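You operate a simulated robot arm through the tools that you are given. There is no shell and no other tool. Be economical: measure what you need, move in short steps, check, and stop when the job is done.

You are at the controls of a simulated two-armed robot. One attempt, no reset.

TASK
Rub the glue stain off the LOW block with cleaner.
Fine: close the jar again; use the white round brush and stand it back in the steel tray; the clean block goes into the grey tray. Set down upright: round brush. What is to be rubbed or washed off counts as gone when no trace of it is left.

The check looks at the end state, three seconds after you hand in, the way a careful person would. Anything else that was tipped, shoved, dropped, spilled or broken makes it a failure.

THE ROBOT
Two 7-joint arms with fingered hands on one trunk, on a base that drives. Base frame: it is fixed to the floor where the robot stands at the start and does not move with it; the origin is under the middle of the robot, x ahead of it, y to its left, z up. Readings come in m, rad, newtons and seconds.
The left shoulder is at the start at [0.027, 0.185, 1.297], the right one opposite. Places, roughly: inside of the grey tray [0.4, 0.8, 0.9]; inside of the steel tray [0.6, 0.5, 0.9]. Payload 4 kg a hand.
The tool frame of a hand sits at the grasp point between the pads (the TCP): z along the fingers, y along the line on which they close. The tips reach 0.026 m beyond it. The gripper opens to 0.132 m. The gripper's body begins 0.073 m behind the TCP. The gripper is a hand of 3 fingers: y runs from the thumb to the fingers, the wrist lies at [0, 0, -0.224] in the tool frame, and closing takes about 1.5 s.
Orientation is told as [roll, pitch, yaw] about the base's x, y, z axes, in that order, counted from this pose: with the fingers straight down and closing along the base's y, the tool's x points along the base's -x, its y along +y and its z along -z.

THE INTERFACE
- The arms move only by the tool send_rows. It takes "left_increments", "right_increments" or both (then of equal length, played together; a hand with none holds still); each is a list of rows, each a list of 7 numbers: the shift along the tool's x, y, z in units of 40 mm (1.0 is 40 mm), then the turn, a rotation vector about the tool's x, y, z in units of 8 degrees (1.0 is 8 degrees), then the opening, from 0 (shut) to 1 (fully open). In form: [[x, y, z, wx, wy, wz, hand], ...]. A call has 1 to 10 rows; each row shifts and turns the commanded pose from where the row before left it, along the tool's axes as they then stand. A call with a number of a shift or a turn outside -1 to 1 is refused whole. Rows are played at 5 a second. More than 0.05 m and 0.15 rad between two rows, or a gripper value outside its range, and nothing of the call is played. A pose out of reach is approached as far as the arm can. The call stops where the force on the tool passes 80 N (or 10 N more than at its start, if that is more) or the arm is blocked; 0.2 s more then pass. Each finger travels about 0.072 m/s and halts on what it meets, pressing with about 29 N; the grip force reading is that of the motor and also rises with nothing between the fingers. The clock runs only during rows and for 0.2 s after the last one: add rows that do not move to give the fingers time. The reply holds the time, the measured pose of the TCP, the force on the tool along the base axes, the opening and the grip force, in the units named above and with some noise, with the torque about the TCP (base axes, N m) and any sound that the robot's microphone picked up.
- Cameras (640 x 400 px; columns grow to the right, rows downward): "scene" is now at [0.097, 0.0303, 1.5157]; the picture's right is [0.36, -0.93, -0.02], its down [-0.64, -0.23, -0.73] and it looks along [0.68, 0.27, -0.68] (base axes); focal length 253 px, centre (320, 200). "left" rides on the left gripper at [-0.061, 0.003, -0.092] in its tool frame; the picture's right is [-0.05, -1.00, 0.00], its down [0.83, -0.04, -0.56] and it looks along [0.55, -0.03, 0.83] (tool axes); focal length 230 px, centre (320, 200). "right" rides on the right gripper at [0.061, 0.003, -0.092] in its tool frame; the picture's right is [-0.05, 1.00, 0.00], its down [-0.83, -0.04, -0.55] and it looks along [-0.55, -0.03, 0.83] (tool axes); focal length 230 px, centre (320, 200). There is no depth. A picture from a camera that has moved, and an enlarged one, comes with that camera's place and axes in the base frame and with its lens.
- camera(camera): a new picture of that camera. The clock stands still meanwhile.
- raise_lower(by): slides the trunk up (or, below 0, down) by that many m; the arms and the scene camera ride with it, the base frame stays. It gives what a move gives, with no picture.
- steer(legs): drives the robot by 1 to 6 legs, each [ahead, left, turn to the left] in m, m and rad, along the robot's own axes; the way and the turn of a leg run together, so that a leg with both is an arc; at most 1.5 m and 3.142 rad a leg. The arms and the cameras ride along, it lands a little off, and it stops where it bumps. It gives what a move gives.
- grasp_type(shape, hand): the hand has 3 fingers and takes this shape, open, in about a second: jaw (thumb against the fingers, like two jaws); tri (thumb and two fingers); tip (a fingertip pinch); poke (one finger out to press); point (the index stretched); flat (the hand flat); cup (the hand cupped); fist (a fist). The gripper value then closes the fingers along that shape, each until it touches; the sizes above hold for jaw. It gives what a move gives, with no picture.
- turn_head(pan, tilt): turns the head with the scene camera to pan (to the left, within 1.501 rad either way) and tilt (down, from -0.506 to 1.204), counted from straight ahead of the robot. It gives what a move gives.
- enlarge(camera, box): a new picture of the part [left, top, right, bottom] of that camera's present view, enlarged. The clock stands still meanwhile.
- hand_in(): hands the job in; it is judged then, once.

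Work in short steps. Places have to be worked out from the pictures, the camera data and where the tool is seen: move nearer, look again, correct. Check each grasp and each placing, and mend what went wrong. You have 120 turns and 108 pictures in all, those below and enlarged ones among them. Open the grippers and draw the arms clear of the work before you hand the job in, unless the task says otherwise; then end with one line.

The tools are called after "Request:" by a JSON object that holds its "fn" and its "kwargs". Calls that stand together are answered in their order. send_rows: Moves the arms, as the interface text tells. Its arguments: {"type":"object","properties":{"left_increments":{"type":"array"},"right_increments":{"type":"array"}},"required":[]} The other tools are called the same way: raise_lower (by) slides the trunk up or down; grasp_type (shape, hand) gives the hand a shape; steer (legs) drives the base; turn_head (pan, tilt) turns the head that bears the scene camera; camera (camera) takes a picture; enlarge (camera, box) takes an enlarged picture of a part of a camera's view; hand_in () hands the job in.

At the start:

```text
t: 0.0
left_eef_pos: [0.462, 0.5081, 1.254]
left_tcp_rot: [0.0, 0.001, 0.002]
left_wrist_force: [0.1, 0.2, 0.0]
left_ft_torque: [0.01, 0.02, 0.01]
left_gripper_width: 0.1321
left_grasp_force: 0.1
left_shape: jaw
right_eef_pos: [0.4879, 0.0301, 1.3319]
right_tcp_rot: [0.0, 0.0, -0.001]
right_wrist_force: [0.1, -0.1, 0.3]
right_ft_torque: [0.04, 0.01, 0.02]
right_gripper_width: 0.1318
right_grasp_force: 0.1
right_shape: jaw
trunk travel left (down, up): [-0.325, 0.137]
robot x, y, heading: [-0.002, 0.0004, -0.002]
head pan, tilt: [0.368, 0.709]
```

scene: 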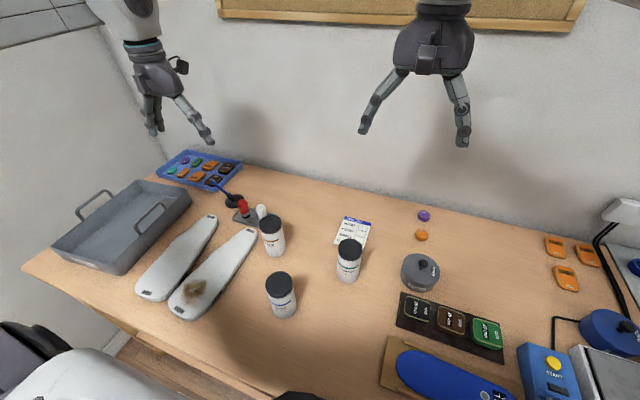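
right: 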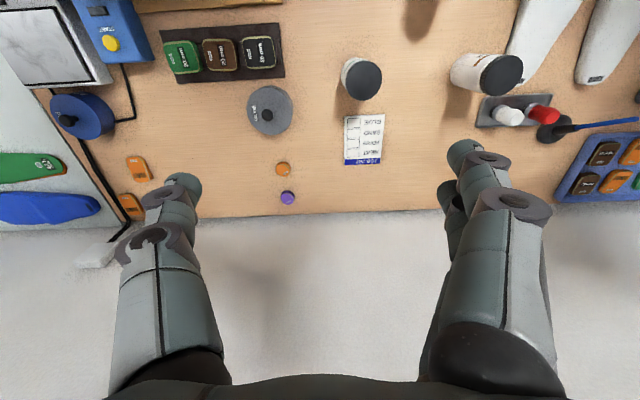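
left: 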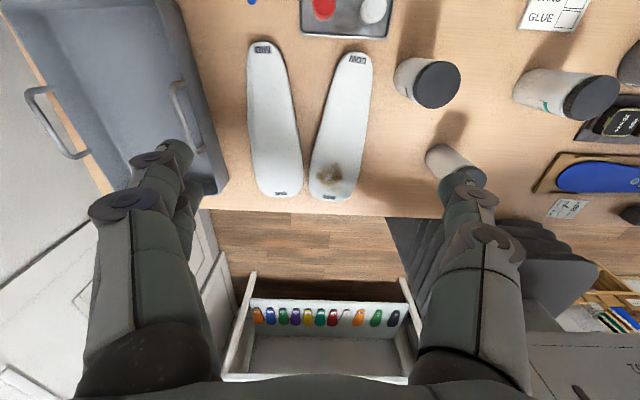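

I'll first take closer looks at the blocks, jars and the steel tray to read labels.

Request:
{"fn": "enlarge", "kwargs": {"camera": "scene", "box": [130, 140, 390, 330]}}

Request:
{"fn": "enlarge", "kwargs": {"camera": "left", "box": [220, 0, 640, 210]}}

Request:
{"fn": "enlarge", "kwargs": {"camera": "right", "box": [320, 30, 640, 210]}}

```text
2.11 times, centred on (260, 235) of scene
camera zoom: at [0.097, 0.0303, 1.5157], right [0.36, -0.93, -0.02], down [-0.64, -0.23, -0.73], along [0.68, 0.27, -0.68], focal length 533 px, centre (446, 126)
```

zoom: 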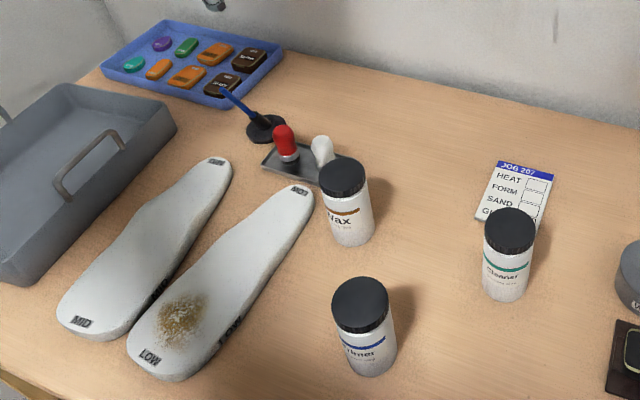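

```text
1.52 times, centred on (430, 105) of left
camera zoom: at [0.523, 0.5091, 1.348], right [0.05, -1.0, 0.0], down [-0.83, -0.04, 0.56], along [-0.55, -0.03, -0.83], focal length 351 px, centre (152, 345)
```

zoom: 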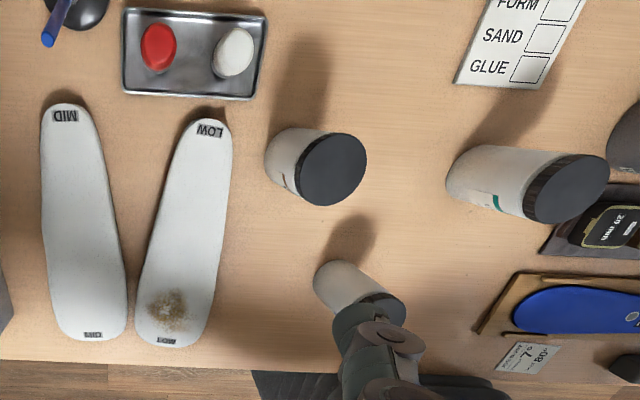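

```text
2.00 times, centred on (480, 120) of right
camera zoom: at [0.426, 0.0345, 1.424], right [0.05, 1.0, 0.0], down [0.83, -0.04, 0.55], along [0.55, -0.03, -0.83], focal length 460 px, centre (0, 360)
```

zoom: 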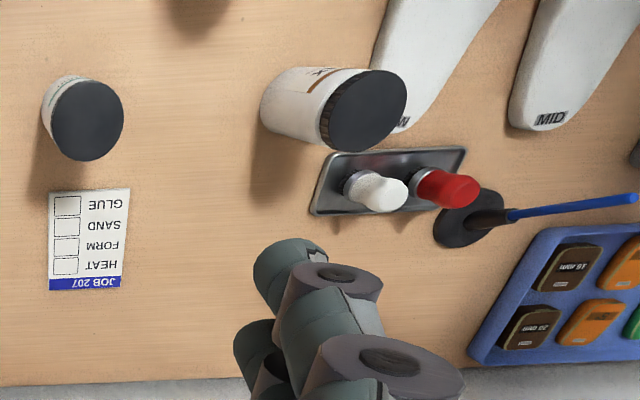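

The LOW block (right one) carries the stain; the cleaner is the teal-banded jar at about [0.48, 0.10]. I look down and around to learn where the table edge and floor obstacles are.

Request:
{"fn": "turn_head", "kwargs": {"pan": 0.0, "tilt": 1.15}}

Request:
{"fn": "camera", "kwargs": {"camera": "scene"}}

Request:
{"fn": "turn_head", "kwargs": {"pan": 1.2, "tilt": 0.9}}

Request:
{"fn": "camera", "kwargs": {"camera": "scene"}}

```text
t: 0.9
left_eef_pos: [0.4626, 0.5061, 1.2556]
left_tcp_rot: [-0.001, -0.002, 0.003]
left_wrist_force: [-0.2, 0.9, 0.1]
left_ft_torque: [-0.02, 0.0, 0.02]
left_gripper_width: 0.1318
left_grasp_force: 0.0
left_shape: jaw
right_eef_pos: [0.4881, 0.0306, 1.3321]
right_tcp_rot: [0.001, 0.0, 0.0]
right_wrist_force: [-0.5, 0.4, 0.0]
right_ft_torque: [-0.03, -0.03, -0.06]
right_gripper_width: 0.1321
right_grasp_force: 0.2
right_shape: jaw
trunk travel left (down, up): [-0.325, 0.137]
robot x, y, heading: [-0.0003, 0.0005, -0.001]
head pan, tilt: [0.0, 1.15]
```

```text
101 pictures are left
camera scene: at [0.076, 0.0, 1.4843], right [0.0, -1.0, 0.0], down [-0.93, 0.0, -0.36], along [0.36, 0.0, -0.93], focal length 253 px, centre (320, 200)
```

scene: 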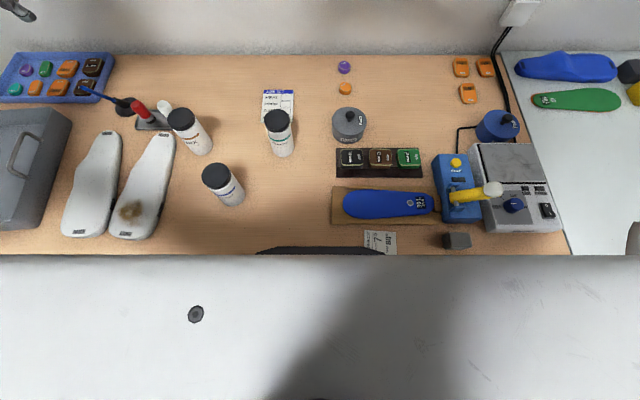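

```text
t: 2.3
left_eef_pos: [0.462, 0.5069, 1.2542]
left_tcp_rot: [-0.001, -0.001, 0.003]
left_wrist_force: [-0.1, 0.4, -0.3]
left_ft_torque: [0.04, 0.02, -0.01]
left_gripper_width: 0.1318
left_grasp_force: 0.0
left_shape: jaw
right_eef_pos: [0.4887, 0.0305, 1.3312]
right_tcp_rot: [0.001, 0.001, -0.001]
right_wrist_force: [-0.3, -0.7, -0.4]
right_ft_torque: [-0.03, 0.0, -0.04]
right_gripper_width: 0.1315
right_grasp_force: 0.1
right_shape: jaw
trunk travel left (down, up): [-0.325, 0.137]
robot x, y, heading: [0.0018, -0.0003, -0.002]
head pan, tilt: [1.201, 0.901]
```

```text
100 pictures are left
camera scene: at [0.0446, 0.0702, 1.5028], right [0.93, -0.36, -0.05], down [-0.31, -0.73, -0.61], along [0.19, 0.58, -0.79], focal length 253 px, centre (320, 200)
```

scene: 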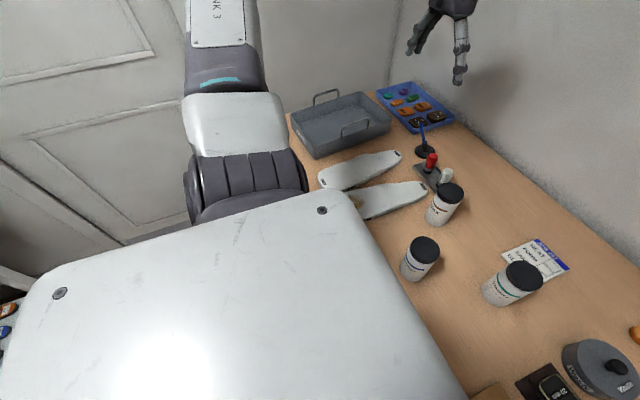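

The jar is at about [0.473, 0.102], top near z 0.99, by two views. I test the reach of the right arm by going down above it.

Request:
{"fn": "send_rows", "kwargs": {"right_increments": [[0.12, 0.6, 1, 0, 0, 0, 1], [0.12, 0.6, 1, 0, 0, 0, 1], [0.12, 0.6, 1, 0, 0, 0, 1], [0, 0, 1, 0, 0, 0, 1], [0, 0, 0, 0, 0, 0, 1], [0, 0, 0, 0, 0, 0, 1]]}}

Request:
{"fn": "turn_head", "kwargs": {"pan": 0.3, "tilt": 0.95}}

Request:
{"fn": "camera", "kwargs": {"camera": "scene"}}

Request:
{"fn": "camera", "kwargs": {"camera": "right"}}

```text
t: 3.7
left_eef_pos: [0.4614, 0.5071, 1.2548]
left_tcp_rot: [0.001, -0.001, 0.002]
left_wrist_force: [-1.0, 1.0, -0.7]
left_ft_torque: [-0.01, -0.02, -0.01]
left_gripper_width: 0.1322
left_grasp_force: 0.1
left_shape: jaw
right_eef_pos: [0.4697, 0.1043, 1.1721]
right_tcp_rot: [0.001, 0.0, -0.001]
right_wrist_force: [-0.1, -0.6, -0.2]
right_ft_torque: [-0.01, 0.0, 0.0]
right_gripper_width: 0.1319
right_grasp_force: 0.0
right_shape: jaw
trunk travel left (down, up): [-0.325, 0.137]
robot x, y, heading: [-0.0009, -0.0013, -0.004]
head pan, tilt: [1.201, 0.901]
```

```text
t: 4.9
left_eef_pos: [0.4623, 0.5076, 1.2553]
left_tcp_rot: [0.0, 0.0, 0.0]
left_wrist_force: [0.2, -1.0, -0.7]
left_ft_torque: [-0.02, -0.02, 0.03]
left_gripper_width: 0.1317
left_grasp_force: 0.0
left_shape: jaw
right_eef_pos: [0.471, 0.1041, 1.1717]
right_tcp_rot: [-0.001, -0.001, 0.0]
right_wrist_force: [0.1, 0.1, -0.7]
right_ft_torque: [0.0, -0.01, 0.0]
right_gripper_width: 0.1317
right_grasp_force: 0.1
right_shape: jaw
trunk travel left (down, up): [-0.325, 0.137]
robot x, y, heading: [-0.0018, 0.0042, 0.0]
head pan, tilt: [0.3, 0.949]
```

```text
99 pictures are left
camera scene: at [0.0865, 0.0215, 1.4971], right [0.3, -0.95, -0.01], down [-0.8, -0.24, -0.54], along [0.51, 0.17, -0.84], focal length 253 px, centre (320, 200)
```

scene: 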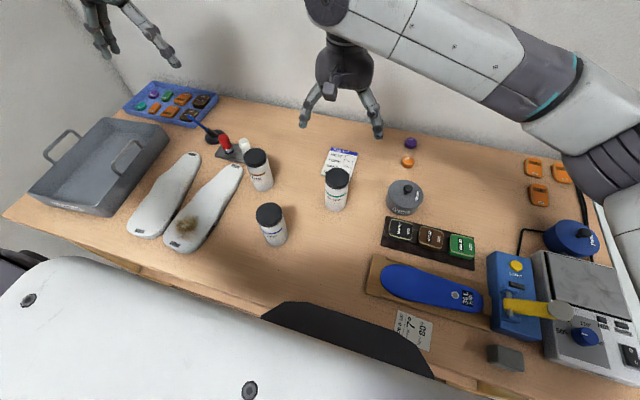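

```text
98 pictures are left
camera right: at [0.4084, 0.108, 1.2649], right [0.05, 1.0, 0.0], down [0.83, -0.04, 0.55], along [0.55, -0.03, -0.83], focal length 230 px, centre (320, 200)
```

right: 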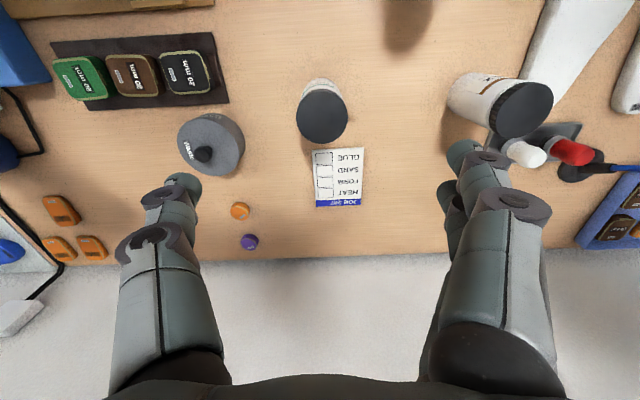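

Reach is better than feared. Plan: right hand holds the jar body from the robot side (tilted ~60°), the left hand twists the lid off from above. I bring the right hand back/down and pitch it up.

Request:
{"fn": "send_rows", "kwargs": {"right_increments": [[0.8, 0, 0.7, 0, 0, 0, 1], [0.8, 0, 0.7, 0, 0, 0, 1], [0.8, 0, 0.7, 0, -1, 0, 1], [0, 0, 0, 0, -1, 0, 1], [0, 0, 0, 0, -1, 0, 1], [0, 0, 0, 0, -1, 0, 1], [0, 0, 0, 0, -1, 0, 1], [0, 0, 0, 0, -1, 0, 1], [0, 0, 0, 0, -1, 0, 1], [0, 0, 0, 0, 0, 0, 1]]}}

Request:
{"fn": "camera", "kwargs": {"camera": "scene"}}

Request:
{"fn": "camera", "kwargs": {"camera": "right"}}

```text
t: 7.1
left_eef_pos: [0.4617, 0.507, 1.2546]
left_tcp_rot: [0.0, -0.001, 0.002]
left_wrist_force: [1.1, 0.3, 0.0]
left_ft_torque: [-0.01, -0.05, 0.0]
left_gripper_width: 0.1319
left_grasp_force: 0.1
left_shape: jaw
right_eef_pos: [0.3776, 0.102, 1.0874]
right_tcp_rot: [-0.001, -0.978, 0.001]
right_wrist_force: [-0.2, -0.9, -0.5]
right_ft_torque: [0.02, -0.02, 0.02]
right_gripper_width: 0.1316
right_grasp_force: 0.1
right_shape: jaw
trunk travel left (down, up): [-0.325, 0.137]
robot x, y, heading: [-0.0028, -0.0016, -0.004]
head pan, tilt: [0.3, 0.949]
```

```text
97 pictures are left
camera scene: at [0.0867, 0.0213, 1.4971], right [0.3, -0.96, -0.01], down [-0.8, -0.24, -0.54], along [0.51, 0.17, -0.84], focal length 253 px, centre (320, 200)
```

scene: 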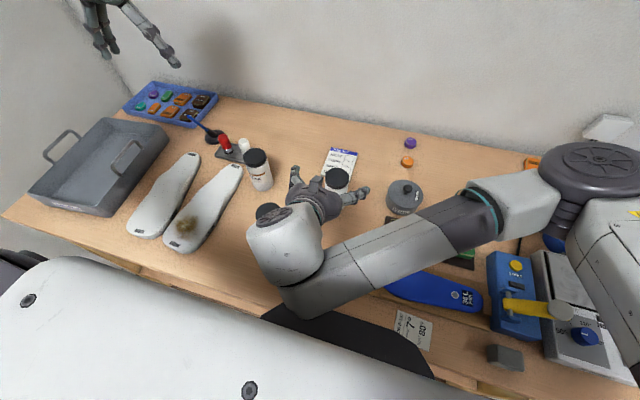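

```text
96 pictures are left
camera right: at [0.2654, 0.1062, 1.0883], right [0.03, 1.0, 0.04], down [0.0, -0.04, 1.0], along [1.0, -0.03, 0.0], focal length 230 px, centre (320, 200)
```

right: 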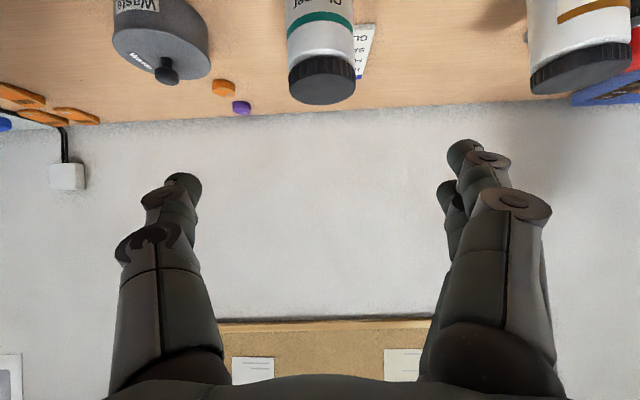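

The view confirms jar axis y≈0.102, lid top ≈0.99. Lower the right hand to a pre-grasp behind the jar, with fingers narrowed to clear the Primer jar.

Request:
{"fn": "send_rows", "kwargs": {"right_increments": [[0, 0, 0, 0, 0, 0, 0.72], [0, 0, 0, 0, 0, 0, 0.72], [0.75, 0, 0.63, 0, 0, 0, 0.72], [0.75, 0, 0.63, 0, 0, 0, 0.72], [0.75, 0, 0.63, 0, 0, 0, 0.72], [0, 0, 0, 0, 0, 0, 0.72]]}}

Request:
{"fn": "camera", "kwargs": {"camera": "scene"}}

Request:
{"fn": "camera", "kwargs": {"camera": "right"}}

```text
t: 8.5
left_eef_pos: [0.4626, 0.507, 1.2548]
left_tcp_rot: [0.0, 0.0, 0.003]
left_wrist_force: [0.0, 0.4, 0.0]
left_ft_torque: [-0.01, 0.01, 0.0]
left_gripper_width: 0.1319
left_grasp_force: 0.0
left_shape: jaw
right_eef_pos: [0.3894, 0.1042, 0.9685]
right_tcp_rot: [-0.002, -0.977, 0.0]
right_wrist_force: [0.6, -0.5, -0.2]
right_ft_torque: [-0.03, -0.01, -0.01]
right_gripper_width: 0.0957
right_grasp_force: 0.2
right_shape: jaw
trunk travel left (down, up): [-0.325, 0.137]
robot x, y, heading: [0.003, -0.0021, -0.002]
head pan, tilt: [0.3, 0.949]
```

```text
95 pictures are left
camera scene: at [0.0866, 0.0216, 1.4971], right [0.3, -0.96, -0.01], down [-0.8, -0.24, -0.54], along [0.51, 0.17, -0.84], focal length 253 px, centre (320, 200)
```

scene: 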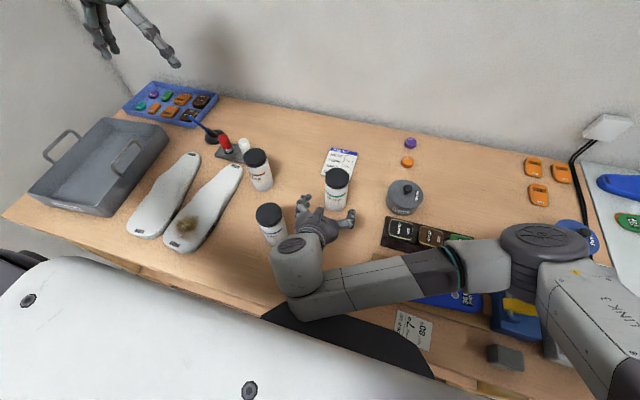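

```text
94 pictures are left
camera right: at [0.2782, 0.1082, 0.97], right [0.03, 1.0, 0.04], down [0.0, -0.04, 1.0], along [1.0, -0.03, -0.01], focal length 230 px, centre (320, 200)
```

right: 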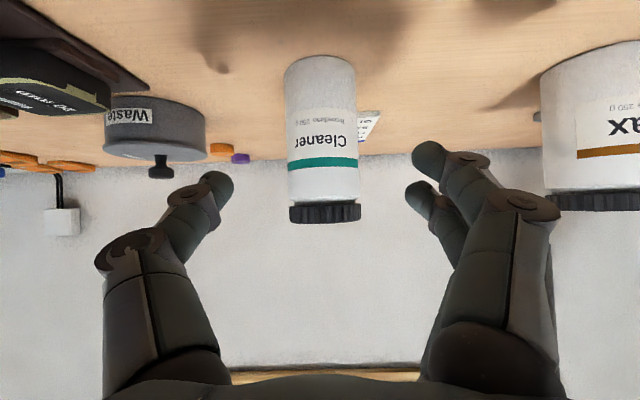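

The jar stands centred between the fingers (lid z≈0.974–0.989, table ≈0.865). Advance 0.1 m along the fingers and close on the body.

Request:
{"fn": "send_rows", "kwargs": {"right_increments": [[0, 0, 1, 0, 0, 0, 0.72], [0, 0, 1, 0, 0, 0, 0.72], [0, 0, 0.6, 0, 0, 0, 0.72], [0, 0, 0, 0, 0, 0, 0.4], [0, 0, 0, 0, 0, 0, 0.3], [0, 0, 0, 0, 0, 0, 0.3], [0, 0, 0, 0, 0, 0, 0.3], [0, 0, 0, 0, 0, 0, 0.3]]}}

Request:
{"fn": "camera", "kwargs": {"camera": "right"}}

Request:
{"fn": "camera", "kwargs": {"camera": "scene"}}

```text
t: 10.3
left_eef_pos: [0.46, 0.5062, 1.2545]
left_tcp_rot: [0.001, 0.0, 0.001]
left_wrist_force: [-0.1, 0.7, 0.2]
left_ft_torque: [-0.02, 0.0, 0.02]
left_gripper_width: 0.1321
left_grasp_force: 0.0
left_shape: jaw
right_eef_pos: [0.477, 0.1051, 0.9124]
right_tcp_rot: [-0.002, -0.975, 0.0]
right_wrist_force: [0.7, -0.5, -0.2]
right_ft_torque: [-0.02, 0.01, -0.01]
right_gripper_width: 0.0493
right_grasp_force: 28.8
right_shape: jaw
trunk travel left (down, up): [-0.325, 0.137]
robot x, y, heading: [-0.0019, -0.0026, -0.002]
head pan, tilt: [0.3, 0.949]
```

```text
93 pictures are left
camera right: at [0.3653, 0.1093, 0.9137], right [0.03, 1.0, 0.04], down [0.01, -0.04, 1.0], along [1.0, -0.03, -0.01], focal length 230 px, centre (320, 200)
```

right: 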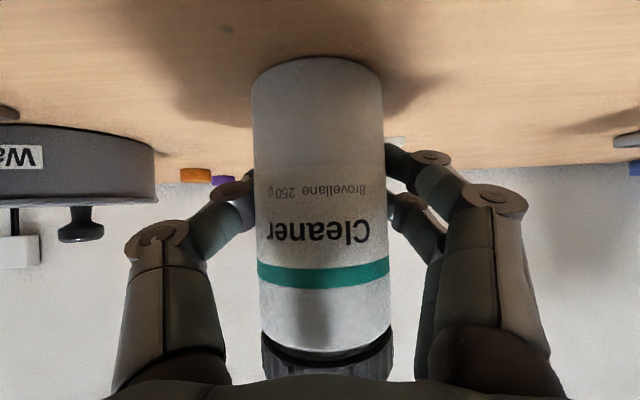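

```text
92 pictures are left
camera scene: at [0.0867, 0.0214, 1.497], right [0.3, -0.96, -0.01], down [-0.8, -0.24, -0.54], along [0.51, 0.17, -0.84], focal length 253 px, centre (320, 200)
```

scene: 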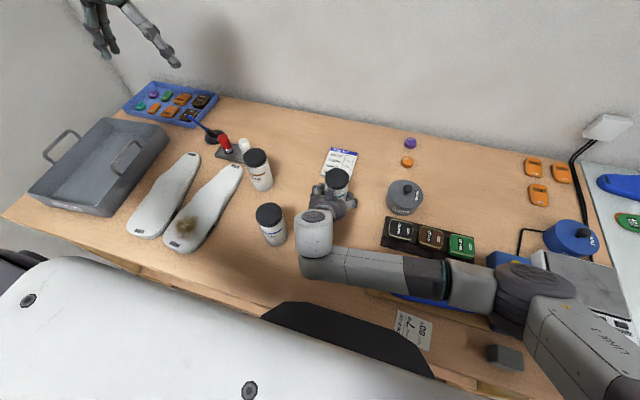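

Jar held firmly (0.049 m). Now bring the left hand over at height, pre-turned 45° clockwise.

Request:
{"fn": "send_rows", "kwargs": {"left_increments": [[-0.04, -1, 0, 0, 0, 0.56, 1], [-0.04, -1, 0, 0, 0, 0.56, 1], [-0.04, -1, 0, 0, 0, 0, 1]]}}

```text
t: 11.1
left_eef_pos: [0.4562, 0.3852, 1.2584]
left_tcp_rot: [0.001, 0.0, -0.157]
left_wrist_force: [-0.3, 0.0, -0.4]
left_ft_torque: [0.0, 0.01, 0.02]
left_gripper_width: 0.1319
left_grasp_force: 0.1
left_shape: jaw
right_eef_pos: [0.4764, 0.1044, 0.9128]
right_tcp_rot: [-0.001, -0.977, 0.001]
right_wrist_force: [0.4, 0.6, -0.3]
right_ft_torque: [0.02, 0.03, -0.02]
right_gripper_width: 0.0489
right_grasp_force: 29.2
right_shape: jaw
trunk travel left (down, up): [-0.325, 0.137]
robot x, y, heading: [0.0013, 0.0032, 0.005]
head pan, tilt: [0.3, 0.949]
```

Continue over the jar, then turn about the vertical.

Request:
{"fn": "send_rows", "kwargs": {"left_increments": [[-0.228, -0.96, 0, 0, 0, 0, 0.8], [-0.228, -0.98, 0, 0, 0, 0, 0.8], [-0.228, -0.98, 0, 0, 0, 0, 0.8], [-0.228, -0.98, 0, 0, 0, 0, 0.8], [-0.228, -0.98, 0, 0, 0, 0, 0.8], [-0.228, -0.98, 0, 0, 0, 0, 0.8], [-0.228, -0.98, 0, 0, 0, 0, 0.8], [0, 0, 0.8, 0, 0, 1, 0.8], [0, 0, 0.8, 0, 0, 1, 0.8], [0, 0, 0, 0, 0, 1, 0.8]]}}

Request:
{"fn": "camera", "kwargs": {"camera": "left"}}

Request:
{"fn": "camera", "kwargs": {"camera": "scene"}}

```text
t: 13.3
left_eef_pos: [0.4765, 0.1046, 1.1875]
left_tcp_rot: [-0.002, 0.001, -0.576]
left_wrist_force: [0.2, 0.6, 0.0]
left_ft_torque: [0.01, 0.0, 0.01]
left_gripper_width: 0.1056
left_grasp_force: 0.0
left_shape: jaw
right_eef_pos: [0.477, 0.1049, 0.9125]
right_tcp_rot: [0.0, -0.978, -0.001]
right_wrist_force: [0.8, 1.3, 0.7]
right_ft_torque: [0.04, 0.01, -0.03]
right_gripper_width: 0.0487
right_grasp_force: 29.5
right_shape: jaw
trunk travel left (down, up): [-0.325, 0.137]
robot x, y, heading: [-0.0016, 0.0004, 0.003]
head pan, tilt: [0.3, 0.949]
```

```text
91 pictures are left
camera left: at [0.529, 0.0727, 1.2817], right [-0.5, -0.87, 0.0], down [-0.72, 0.42, 0.55], along [-0.48, 0.28, -0.83], focal length 230 px, centre (320, 200)
```

left: 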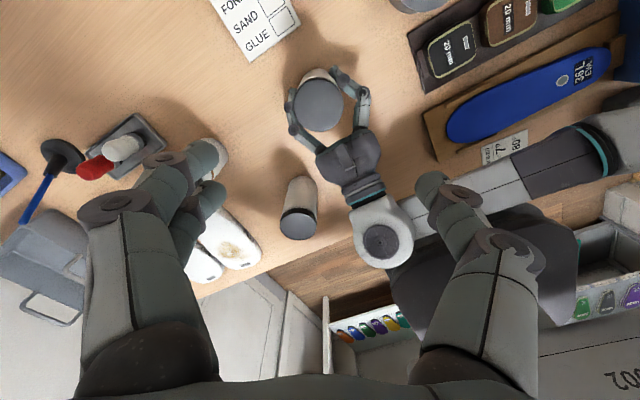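

```text
90 pictures are left
camera scene: at [0.0865, 0.0211, 1.4971], right [0.3, -0.96, -0.01], down [-0.8, -0.24, -0.54], along [0.52, 0.17, -0.84], focal length 253 px, centre (320, 200)
```

scene: 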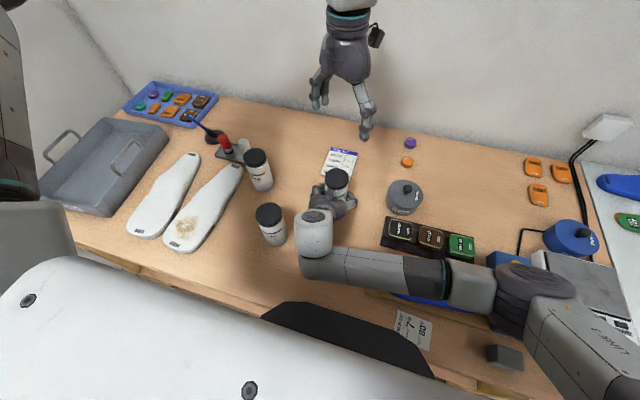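

Lid centre ≈(0.480, 0.103). Descend the left hand over the lid with narrowed opening.

Request:
{"fn": "send_rows", "kwargs": {"left_increments": [[-0.05, 0.03, 1, 0, 0, 0, 0.68], [0, 0, 1, 0, 0, 0, 0.68], [0, 0, 1, 0, 0, 0, 0.68], [0, 0, 0.8, 0, 0, 0, 0.68], [0, 0, 0.6, 0, 0, 0, 0.68], [0, 0, 0.5, 0, 0, 0, 0.68], [0, 0, 0, 0, 0, 0, 0.68]]}}

Request:
{"fn": "camera", "kwargs": {"camera": "left"}}

Request:
{"fn": "enlarge", "kwargs": {"camera": "scene", "box": [260, 100, 420, 260]}}

```text
t: 14.9
left_eef_pos: [0.4719, 0.1223, 1.0045]
left_tcp_rot: [0.0, -0.005, -0.573]
left_wrist_force: [0.2, 0.3, 0.1]
left_ft_torque: [-0.01, -0.04, -0.04]
left_gripper_width: 0.0901
left_grasp_force: 0.1
left_shape: jaw
left hand out of reach, approached as far as the arm can: row 4, 5, 6
right_eef_pos: [0.4768, 0.1053, 0.9129]
right_tcp_rot: [-0.003, -0.978, 0.0]
right_wrist_force: [0.3, -0.5, 0.4]
right_ft_torque: [0.01, 0.02, -0.01]
right_gripper_width: 0.0491
right_grasp_force: 29.1
right_shape: jaw
trunk travel left (down, up): [-0.325, 0.137]
robot x, y, heading: [0.0007, -0.0012, 0.002]
head pan, tilt: [0.3, 0.949]
```

```text
89 pictures are left
camera left: at [0.5244, 0.0914, 1.099], right [-0.5, -0.87, 0.0], down [-0.72, 0.42, 0.55], along [-0.48, 0.28, -0.83], focal length 230 px, centre (320, 200)
```

left: 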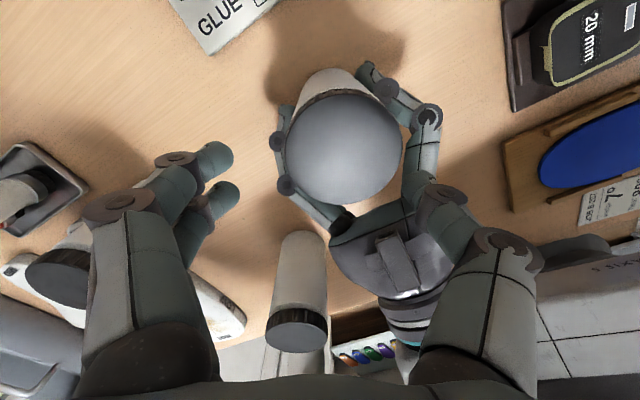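

```text
2.50 times, centred on (340, 180) of scene
camera zoom: at [0.0864, 0.0212, 1.4971], right [0.3, -0.96, -0.01], down [-0.8, -0.24, -0.54], along [0.52, 0.17, -0.84], focal length 632 px, centre (270, 250)
```

zoom: 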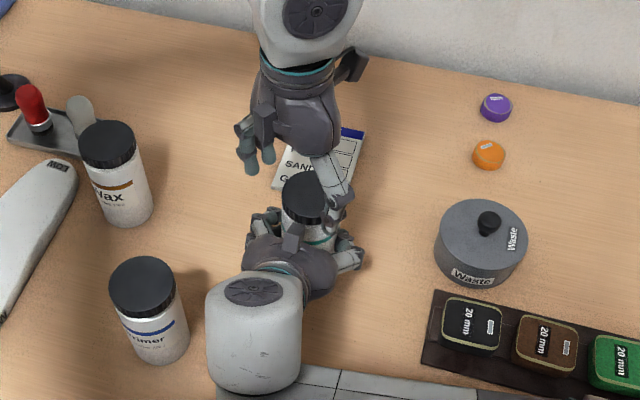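

The left hand stops ~2.5 cm short; the clockwise yaw is likely the limiter. I raise 4 cm, turn back to yaw 0, and look whether the target becomes reachable.

Request:
{"fn": "send_rows", "kwargs": {"left_increments": [[0, 0, -1, 0, 0, 0, 0.68], [0, 0, -0.5, 0, 0, -1, 0.68], [0, 0, 0, 0, 0, -1, 0.68], [0, 0, 0, 0, 0, -1, 0.68], [0, 0, 0, 0, 0, -1, 0.68], [0, 0, 0, 0, 0, -0.1, 0.68], [0, 0, 0, 0, 0, 0, 0.68]]}}

```text
t: 16.5
left_eef_pos: [0.4705, 0.1234, 1.0641]
left_tcp_rot: [0.0, 0.0, -0.001]
left_wrist_force: [-0.3, -0.6, -0.2]
left_ft_torque: [0.01, -0.01, -0.02]
left_gripper_width: 0.0902
left_grasp_force: 0.1
left_shape: jaw
right_eef_pos: [0.4769, 0.1058, 0.9129]
right_tcp_rot: [-0.002, -0.975, 0.0]
right_wrist_force: [0.1, 0.4, -0.9]
right_ft_torque: [-0.01, 0.08, 0.02]
right_gripper_width: 0.0487
right_grasp_force: 29.4
right_shape: jaw
trunk travel left (down, up): [-0.325, 0.137]
robot x, y, heading: [-0.0001, 0.0021, -0.003]
head pan, tilt: [0.3, 0.949]
```

Now at yaw 0; go to (0.480, 0.104) at this height, then down to z 0.99.

Request:
{"fn": "send_rows", "kwargs": {"left_increments": [[-0.24, -0.48, 0, 0, 0, 0, 0.68], [0, 0, 0, 0, 0, 0, 0.68], [0, 0, 0.8, 0, 0, 0, 0.68], [0, 0, 0.6, 0, 0, 0, 0.68], [0, 0, 0.45, 0, 0, 0, 0.68], [0, 0, 0, 0, 0, 0, 0.68]]}}

```text
t: 17.9
left_eef_pos: [0.4703, 0.1248, 1.0001]
left_tcp_rot: [-0.003, -0.002, -0.002]
left_wrist_force: [0.5, -1.4, 1.1]
left_ft_torque: [-0.1, -0.01, -0.01]
left_gripper_width: 0.0903
left_grasp_force: 0.1
left_shape: jaw
left hand out of reach, approached as far as the arm can: row 3, 4, 5
right_eef_pos: [0.477, 0.1047, 0.9126]
right_tcp_rot: [0.001, -0.977, 0.001]
right_wrist_force: [0.1, 1.3, 0.5]
right_ft_torque: [-0.02, 0.05, 0.0]
right_gripper_width: 0.0488
right_grasp_force: 29.0
right_shape: jaw
trunk travel left (down, up): [-0.325, 0.137]
robot x, y, heading: [-0.0019, 0.0006, 0.001]
head pan, tilt: [0.3, 0.949]
```

Low wrist heights limit the left arm, so the trunk must come down. I raise the left hand, lift the jar 0.12 m straight with the right hand, then lower the trunk by the same amount.

Request:
{"fn": "send_rows", "kwargs": {"left_increments": [[0, 0, -1, 0, 0, 0, 0.68], [0, 0, -1, 0, 0, 0, 0.68], [0, 0, -1, 0, 0, 0, 0.68], [0, 0, -1, 0, 0, 0, 0.68], [0, 0, -1, 0, 0, 0, 0.68], [0, 0, -0.5, 0, 0, 0, 0.68]]}}

Request:
{"fn": "send_rows", "kwargs": {"right_increments": [[-0.415, 0, -0.28, 0, 0, 0, 0.3], [-0.415, 0, -0.28, 0, 0, 0, 0.3], [-0.415, 0, -0.28, 0, 0, 0, 0.3], [-0.415, 0, -0.28, 0, 0, 0, 0.3], [-0.415, 0, -0.28, 0, 0, 0, 0.3], [-0.415, 0, -0.28, 0, 0, 0, 0.3], [0, 0, 0, 0, 0, 0, 0.3]]}}

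Request:
{"fn": "camera", "kwargs": {"camera": "scene"}}

```text
t: 19.3
left_eef_pos: [0.4676, 0.124, 1.2194]
left_tcp_rot: [0.0, -0.001, -0.002]
left_wrist_force: [0.6, -0.5, 0.1]
left_ft_torque: [-0.02, -0.01, 0.0]
left_gripper_width: 0.0898
left_grasp_force: 0.0
left_shape: jaw
right_eef_pos: [0.4766, 0.1069, 0.9122]
right_tcp_rot: [-0.003, -0.977, 0.0]
right_wrist_force: [0.7, 0.2, 0.0]
right_ft_torque: [0.03, 0.07, -0.02]
right_gripper_width: 0.0487
right_grasp_force: 29.0
right_shape: jaw
trunk travel left (down, up): [-0.325, 0.137]
robot x, y, heading: [0.001, 0.0017, -0.0]
head pan, tilt: [0.3, 0.949]
```

```text
t: 20.9
left_eef_pos: [0.4686, 0.1259, 1.219]
left_tcp_rot: [0.0, 0.0, -0.001]
left_wrist_force: [0.3, -0.2, 0.5]
left_ft_torque: [0.0, 0.0, -0.02]
left_gripper_width: 0.0898
left_grasp_force: 0.1
left_shape: jaw
right_eef_pos: [0.4749, 0.1025, 1.0302]
right_tcp_rot: [-0.001, -0.975, 0.0]
right_wrist_force: [0.4, -0.5, -4.6]
right_ft_torque: [-0.01, 0.0, 0.01]
right_gripper_width: 0.0488
right_grasp_force: 28.7
right_shape: jaw
trunk travel left (down, up): [-0.325, 0.137]
robot x, y, heading: [0.0014, -0.0013, -0.002]
head pan, tilt: [0.3, 0.949]
```

```text
87 pictures are left
camera scene: at [0.0869, 0.0211, 1.497], right [0.3, -0.96, -0.01], down [-0.8, -0.24, -0.54], along [0.51, 0.17, -0.84], focal length 253 px, centre (320, 200)
```

scene: 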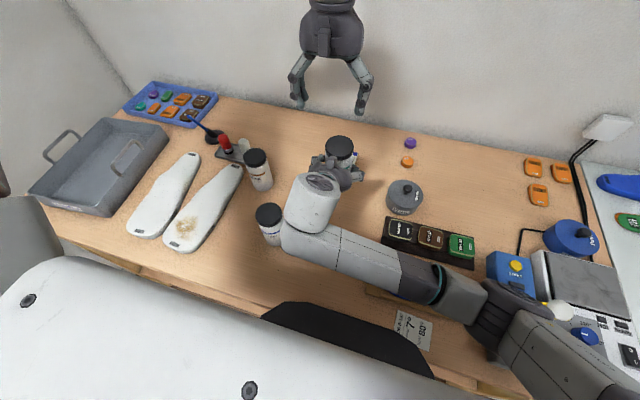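

The jar (≈0.47 kg) is held firmly in the air with the lid near z 1.107, which the left hand can reach. I open it here: turn the left hand 40° clockwise, centre it, then descend.

Request:
{"fn": "send_rows", "kwargs": {"left_increments": [[-0.24, -0.61, 0, 0, 0, 0, 0.68], [0, 0, 0, 0, 0, 1, 0.68], [0, 0, 0, 0, 0, 1, 0.68], [0, 0, 0, 0, 0, 1, 0.68], [0, 0, 0, 0, 0, 1, 0.68], [0, 0, 0, 0, 0, 1, 0.68], [0, 0, 0.8, 0, 0, 0, 0.68], [0, 0, 0.8, 0, 0, 0, 0.68], [0, 0, 0, 0, 0, 0, 0.68]]}}

Request:
{"fn": "camera", "kwargs": {"camera": "left"}}

```text
t: 22.9
left_eef_pos: [0.4778, 0.1015, 1.1541]
left_tcp_rot: [0.0, -0.001, -0.7]
left_wrist_force: [-0.1, 0.9, -0.5]
left_ft_torque: [0.0, 0.03, -0.01]
left_gripper_width: 0.0898
left_grasp_force: 0.0
left_shape: jaw
right_eef_pos: [0.4749, 0.1033, 1.0302]
right_tcp_rot: [-0.001, -0.979, 0.001]
right_wrist_force: [0.3, -0.5, -3.5]
right_ft_torque: [0.0, 0.03, 0.02]
right_gripper_width: 0.0489
right_grasp_force: 29.3
right_shape: jaw
trunk travel left (down, up): [-0.325, 0.137]
robot x, y, heading: [-0.0017, 0.0006, 0.002]
head pan, tilt: [0.3, 0.949]
```

```text
86 pictures are left
camera left: at [0.5267, 0.0639, 1.2479], right [-0.6, -0.8, 0.0], down [-0.66, 0.5, 0.55], along [-0.44, 0.34, -0.83], focal length 230 px, centre (320, 200)
```

left: 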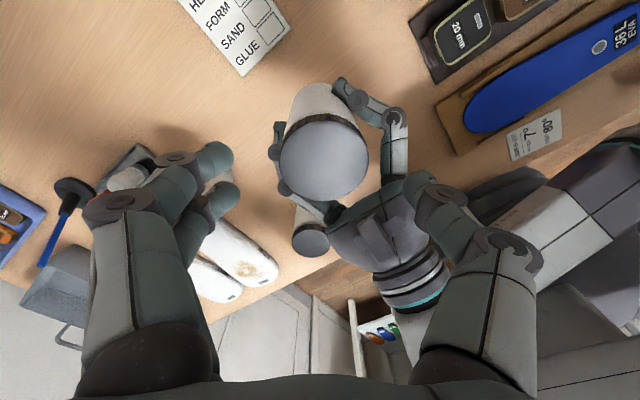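

Lid centred at ≈(0.476, 0.100). Descend 4.2 cm and close on the lid.

Request:
{"fn": "send_rows", "kwargs": {"left_increments": [[0, 0, 0.55, 0, 0, 0, 0.68], [0, 0, 0.5, 0, 0, 0, 0.68], [0, 0, 0, 0, 0, 0, 0.5], [0, 0, 0, 0, 0, 0, 0.3], [0, 0, 0, 0, 0, 0, 0.3], [0, 0, 0, 0, 0, 0, 0.3], [0, 0, 0, 0, 0, 0, 0.3]]}}

Request:
{"fn": "camera", "kwargs": {"camera": "left"}}

Request:
{"fn": "enlarge", "kwargs": {"camera": "scene", "box": [260, 60, 420, 220]}}

```text
t: 24.5
left_eef_pos: [0.479, 0.1041, 1.1128]
left_tcp_rot: [-0.001, 0.0, -0.698]
left_wrist_force: [-0.2, -1.8, -0.5]
left_ft_torque: [-0.02, -0.06, 0.0]
left_gripper_width: 0.0508
left_grasp_force: 29.6
left_shape: jaw
right_eef_pos: [0.476, 0.1043, 1.0302]
right_tcp_rot: [-0.002, -0.975, -0.001]
right_wrist_force: [-0.4, 1.2, -1.9]
right_ft_torque: [-0.1, 0.02, -0.05]
right_gripper_width: 0.0487
right_grasp_force: 29.1
right_shape: jaw
trunk travel left (down, up): [-0.325, 0.137]
robot x, y, heading: [0.0001, 0.0012, 0.002]
head pan, tilt: [0.3, 0.949]
```

```text
85 pictures are left
camera left: at [0.5288, 0.066, 1.2057], right [-0.6, -0.8, 0.0], down [-0.66, 0.5, 0.56], along [-0.44, 0.33, -0.83], focal length 230 px, centre (320, 200)
```

left: 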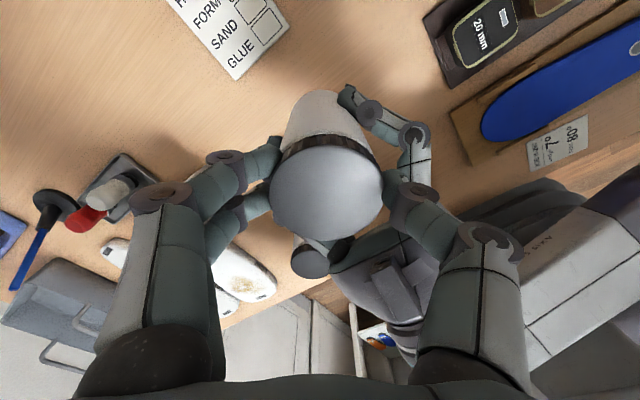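

```text
2.50 times, centred on (340, 140) of scene
camera zoom: at [0.0869, 0.0214, 1.497], right [0.3, -0.96, -0.01], down [-0.8, -0.24, -0.54], along [0.51, 0.17, -0.84], focal length 632 px, centre (270, 350)
```

zoom: 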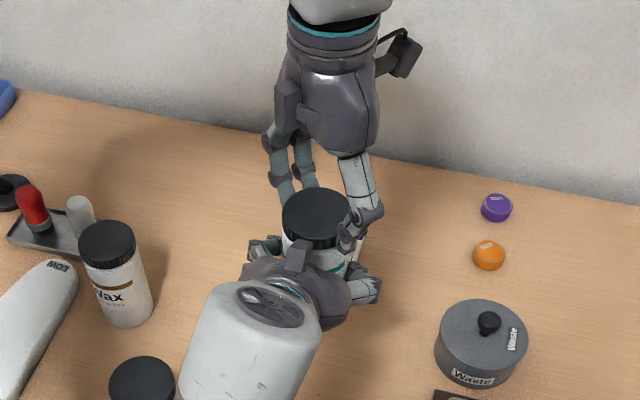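

Lid gripped (0.051 m). Twist counter-clockwise 40° and watch the torque.

Request:
{"fn": "send_rows", "kwargs": {"left_increments": [[0, 0, 0, 0, 0, -1, 0.3], [0, 0, 0, 0, 0, -1, 0.3], [0, 0, 0, 0, 0, -1, 0.3], [0, 0, 0, 0, 0, -1, 0.3], [0, 0, 0, 0, 0, -1, 0.3], [0, 0, 0, 0, 0, -1, 0.3]]}}

Request:
{"fn": "camera", "kwargs": {"camera": "left"}}

```text
t: 25.9
left_eef_pos: [0.4787, 0.1041, 1.1132]
left_tcp_rot: [-0.001, 0.0, 0.141]
left_wrist_force: [-0.4, 3.0, -1.6]
left_ft_torque: [0.16, 0.01, -0.05]
left_gripper_width: 0.0503
left_grasp_force: 28.7
left_shape: jaw
right_eef_pos: [0.475, 0.1025, 1.031]
right_tcp_rot: [0.0, -0.977, 0.002]
right_wrist_force: [1.7, -2.6, 0.0]
right_ft_torque: [0.13, 0.05, 0.06]
right_gripper_width: 0.0479
right_grasp_force: 28.6
right_shape: jaw
trunk travel left (down, up): [-0.325, 0.137]
robot x, y, heading: [-0.0018, 0.0012, -0.0]
head pan, tilt: [0.3, 0.949]
```

```text
83 pictures are left
camera left: at [0.539, 0.1147, 1.2067], right [0.19, -0.98, 0.0], down [-0.82, -0.16, 0.56], along [-0.55, -0.11, -0.83], focal length 230 px, centre (320, 200)
```

left: 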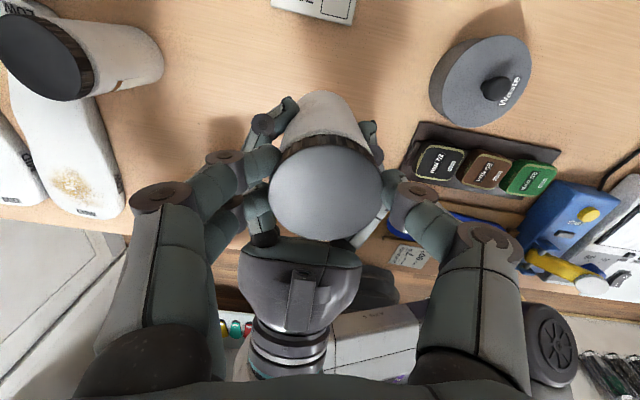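

Torque stayed small, so the lid seems to turn. Turn 48° further, then lift slightly.

Request:
{"fn": "send_rows", "kwargs": {"left_increments": [[0, 0, 0, 0, 0, -1, 0.3], [0, 0, 0, 0, 0, -1, 0.3], [0, 0, 0, 0, 0, -1, 0.3], [0, 0, 0, 0, 0, -1, 0.3], [0, 0, 0, 0, 0, -1, 0.3], [0, 0, 0, 0, 0, -1, 0.3], [0, 0, -0.2, 0, 0, 0, 0.3], [0, 0, -0.2, 0, 0, 0, 0.3]]}}

Request:
{"fn": "enlarge", "kwargs": {"camera": "scene", "box": [260, 60, 420, 220]}}

Request:
{"fn": "camera", "kwargs": {"camera": "left"}}

```text
t: 27.7
left_eef_pos: [0.4766, 0.1032, 1.1264]
left_tcp_rot: [0.004, -0.002, 0.977]
left_wrist_force: [0.3, 1.8, -37.9]
left_ft_torque: [0.28, 0.23, 0.01]
left_gripper_width: 0.0492
left_grasp_force: 29.4
left_shape: jaw
right_eef_pos: [0.4762, 0.1034, 1.0359]
right_tcp_rot: [0.015, -0.989, -0.011]
right_wrist_force: [-0.9, -2.4, 35.9]
right_ft_torque: [-0.09, -0.35, -0.08]
right_gripper_width: 0.046
right_grasp_force: 29.2
right_shape: jaw
trunk travel left (down, up): [-0.325, 0.137]
robot x, y, heading: [-0.0042, -0.0027, -0.002]
head pan, tilt: [0.3, 0.949]
```

```text
2.50 times, centred on (340, 140) of scene
camera zoom: at [0.0865, 0.0213, 1.4971], right [0.3, -0.96, -0.01], down [-0.8, -0.24, -0.54], along [0.52, 0.17, -0.84], focal length 632 px, centre (270, 350)
```

zoom: 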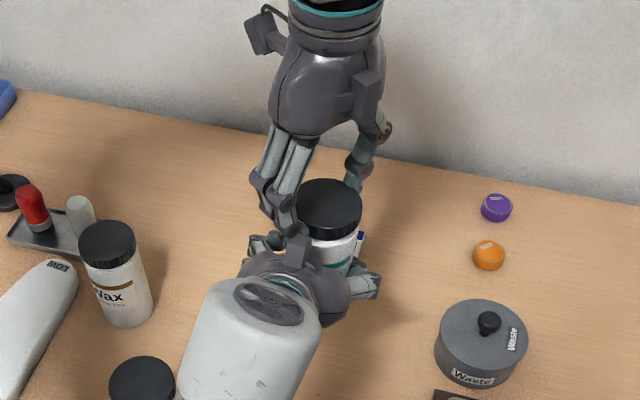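

```text
81 pictures are left
camera left: at [0.5099, 0.1552, 1.2193], right [0.86, -0.52, -0.01], down [-0.43, -0.71, 0.55], along [-0.29, -0.47, -0.83], focal length 230 px, centre (320, 200)
```

left: 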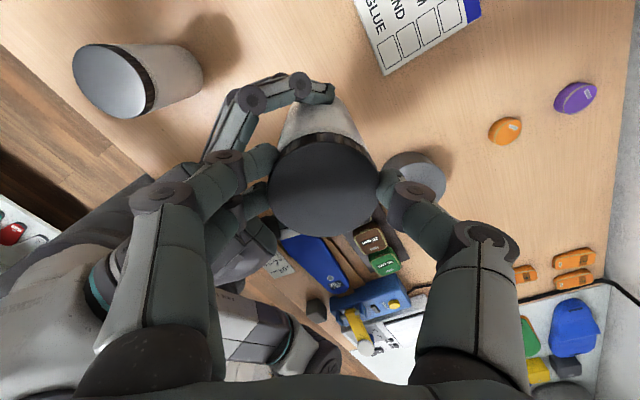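

Still threaded (38 N pull). Ease back down and turn further as far as the wrist goes.

Request:
{"fn": "send_rows", "kwargs": {"left_increments": [[0, 0, 0.2, 0, 0, 0, 0.3], [0, 0, 0.15, 0, 0, -1, 0.3], [0, 0, 0, 0, 0, -1, 0.3], [0, 0, 0, 0, 0, -1, 0.3], [0, 0, 0, 0, 0, -1, 0.3], [0, 0, 0, 0, 0, -1, 0.3], [0, 0, 0, 0, 0, -1, 0.3], [0, 0, 0, 0, 0, 0, 0.3]]}}

```text
t: 29.5
left_eef_pos: [0.4793, 0.1016, 1.1164]
left_tcp_rot: [0.001, 0.002, 1.815]
left_wrist_force: [-14.5, 3.7, 23.7]
left_ft_torque: [-0.14, 1.13, -0.03]
left_gripper_width: 0.0509
left_grasp_force: 29.0
left_shape: jaw
right_eef_pos: [0.4755, 0.103, 1.0293]
right_tcp_rot: [-0.006, -0.974, 0.003]
right_wrist_force: [15.3, -2.6, -25.6]
right_ft_torque: [0.39, 0.29, 0.02]
right_gripper_width: 0.0445
right_grasp_force: 29.1
right_shape: jaw
trunk travel left (down, up): [-0.325, 0.137]
robot x, y, heading: [-0.0021, 0.0032, 0.005]
head pan, tilt: [0.3, 0.949]
```

There is some binding force (24 N); look at the present state.

Request:
{"fn": "camera", "kwargs": {"camera": "left"}}

Request:
{"fn": "camera", "kwargs": {"camera": "right"}}

Request:
{"fn": "enlarge", "kwargs": {"camera": "scene", "box": [260, 60, 420, 220]}}

```text
80 pictures are left
camera left: at [0.4608, 0.1604, 1.2094], right [0.96, 0.29, 0.0], down [0.24, -0.79, 0.56], along [0.16, -0.53, -0.83], focal length 230 px, centre (320, 200)
```

left: 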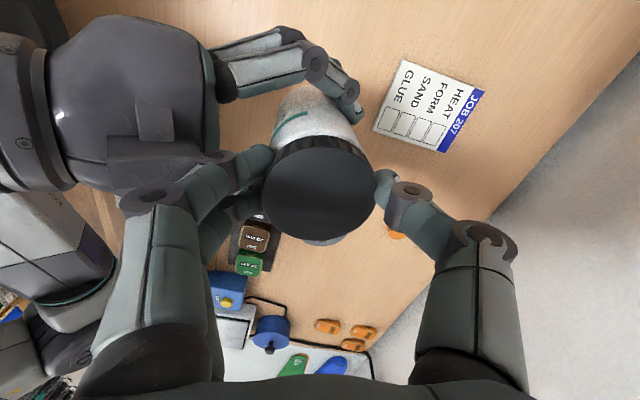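

```text
79 pictures are left
camera right: at [0.3639, 0.1065, 1.0307], right [0.03, 1.0, 0.04], down [0.01, -0.04, 1.0], along [1.0, -0.03, -0.01], focal length 230 px, centre (320, 200)
```

right: 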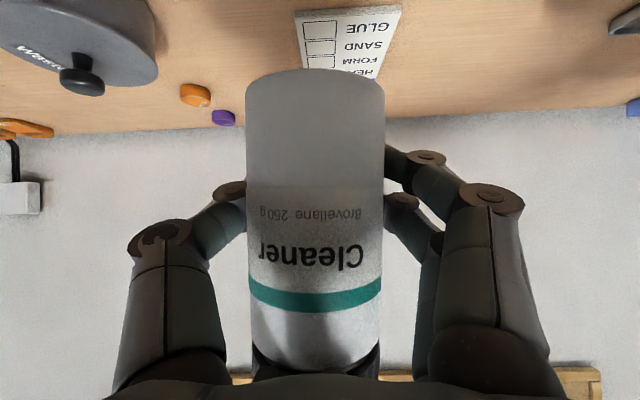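

```text
2.50 times, centred on (340, 140) of scene
camera zoom: at [0.0868, 0.0214, 1.497], right [0.3, -0.96, -0.01], down [-0.8, -0.24, -0.54], along [0.51, 0.17, -0.84], focal length 632 px, centre (270, 350)
```

zoom: 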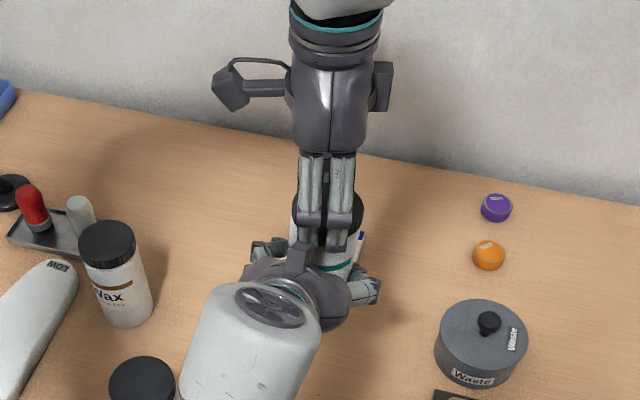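

The jar crept ~5 mm in the right grip and the left fingers nearly touch the right palm. Release the lid, raise, turn back clockwise for another bite.

Request:
{"fn": "send_rows", "kwargs": {"left_increments": [[0, 0, -0.05, 0, 0, 0, 0.5], [0, 0, 0, 0, 0, 0, 0.68], [0, 0, -0.6, 0, 0, 0, 0.68], [0, 0, -0.7, 0, 0, 1, 0.68], [0, 0, 0, 0, 0, 1, 0.68], [0, 0, 0, 0, 0, 1, 0.68], [0, 0, 0, 0, 0, 1, 0.68], [0, 0, 0, 0, 0, 1, 0.68], [0, 0, 0, 0, 0, 1, 0.68], [0, 0, 0, 0, 0, 1, 0.68]]}}

Request:
{"fn": "send_rows", "kwargs": {"left_increments": [[0, 0, 0, 0, 0, 1, 0.68], [0, 0, 0, 0, 0, 1, 0.68], [0, 0, 0, 0, 0, 1, 0.68], [0, 0, 0, 0, 0, 1, 0.68], [0, 0, 0, 0, 0, 1, 0.68], [0, 0, 0, 0, 0, 1, 0.68], [0, 0, 0, 0, 0, 1, 0.68], [0, 0, 0, 0, 0, 1, 0.68], [0, 0, 0, 0, 0, 0, 0.68]]}}

Request:
{"fn": "camera", "kwargs": {"camera": "left"}}

```text
t: 31.7
left_eef_pos: [0.4776, 0.104, 1.1686]
left_tcp_rot: [0.0, 0.001, 0.836]
left_wrist_force: [-0.5, 0.7, 0.5]
left_ft_torque: [-0.03, -0.01, -0.04]
left_gripper_width: 0.0893
left_grasp_force: 0.0
left_shape: jaw
right_eef_pos: [0.4754, 0.1028, 1.0305]
right_tcp_rot: [-0.002, -0.976, 0.002]
right_wrist_force: [-0.7, 0.3, -4.0]
right_ft_torque: [-0.04, -0.03, 0.0]
right_gripper_width: 0.0448
right_grasp_force: 29.2
right_shape: jaw
trunk travel left (down, up): [-0.325, 0.137]
robot x, y, heading: [0.0001, 0.0028, 0.0]
head pan, tilt: [0.3, 0.949]
```

```text
t: 33.7
left_eef_pos: [0.4791, 0.1019, 1.1696]
left_tcp_rot: [-0.001, 0.001, -0.282]
left_wrist_force: [0.1, 0.5, 0.0]
left_ft_torque: [-0.01, -0.01, -0.01]
left_gripper_width: 0.0894
left_grasp_force: 0.1
left_shape: jaw
right_eef_pos: [0.4751, 0.1028, 1.0313]
right_tcp_rot: [-0.001, -0.976, -0.001]
right_wrist_force: [0.4, 0.7, -3.1]
right_ft_torque: [-0.03, 0.01, -0.01]
right_gripper_width: 0.0443
right_grasp_force: 29.1
right_shape: jaw
trunk travel left (down, up): [-0.325, 0.137]
robot x, y, heading: [-0.0009, 0.0017, -0.002]
head pan, tilt: [0.3, 0.949]
```

```text
77 pictures are left
camera left: at [0.5389, 0.0875, 1.2629], right [-0.23, -0.97, 0.0], down [-0.81, 0.19, 0.56], along [-0.54, 0.13, -0.83], focal length 230 px, centre (320, 200)
```

left: 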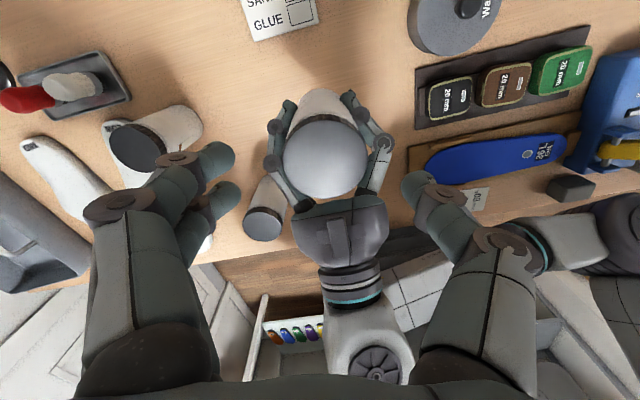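

Request:
{"fn": "enlarge", "kwargs": {"camera": "left", "box": [240, 70, 420, 220]}}

```text
2.67 times, centred on (330, 145) of left
camera zoom: at [0.5389, 0.0875, 1.2629], right [-0.23, -0.97, 0.0], down [-0.81, 0.19, 0.56], along [-0.54, 0.13, -0.83], focal length 614 px, centre (293, 347)
```

zoom: 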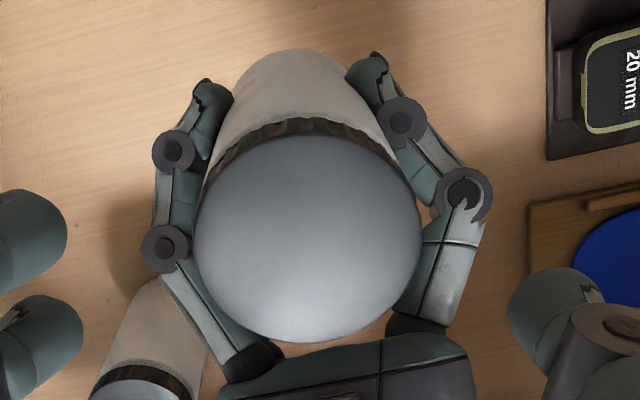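

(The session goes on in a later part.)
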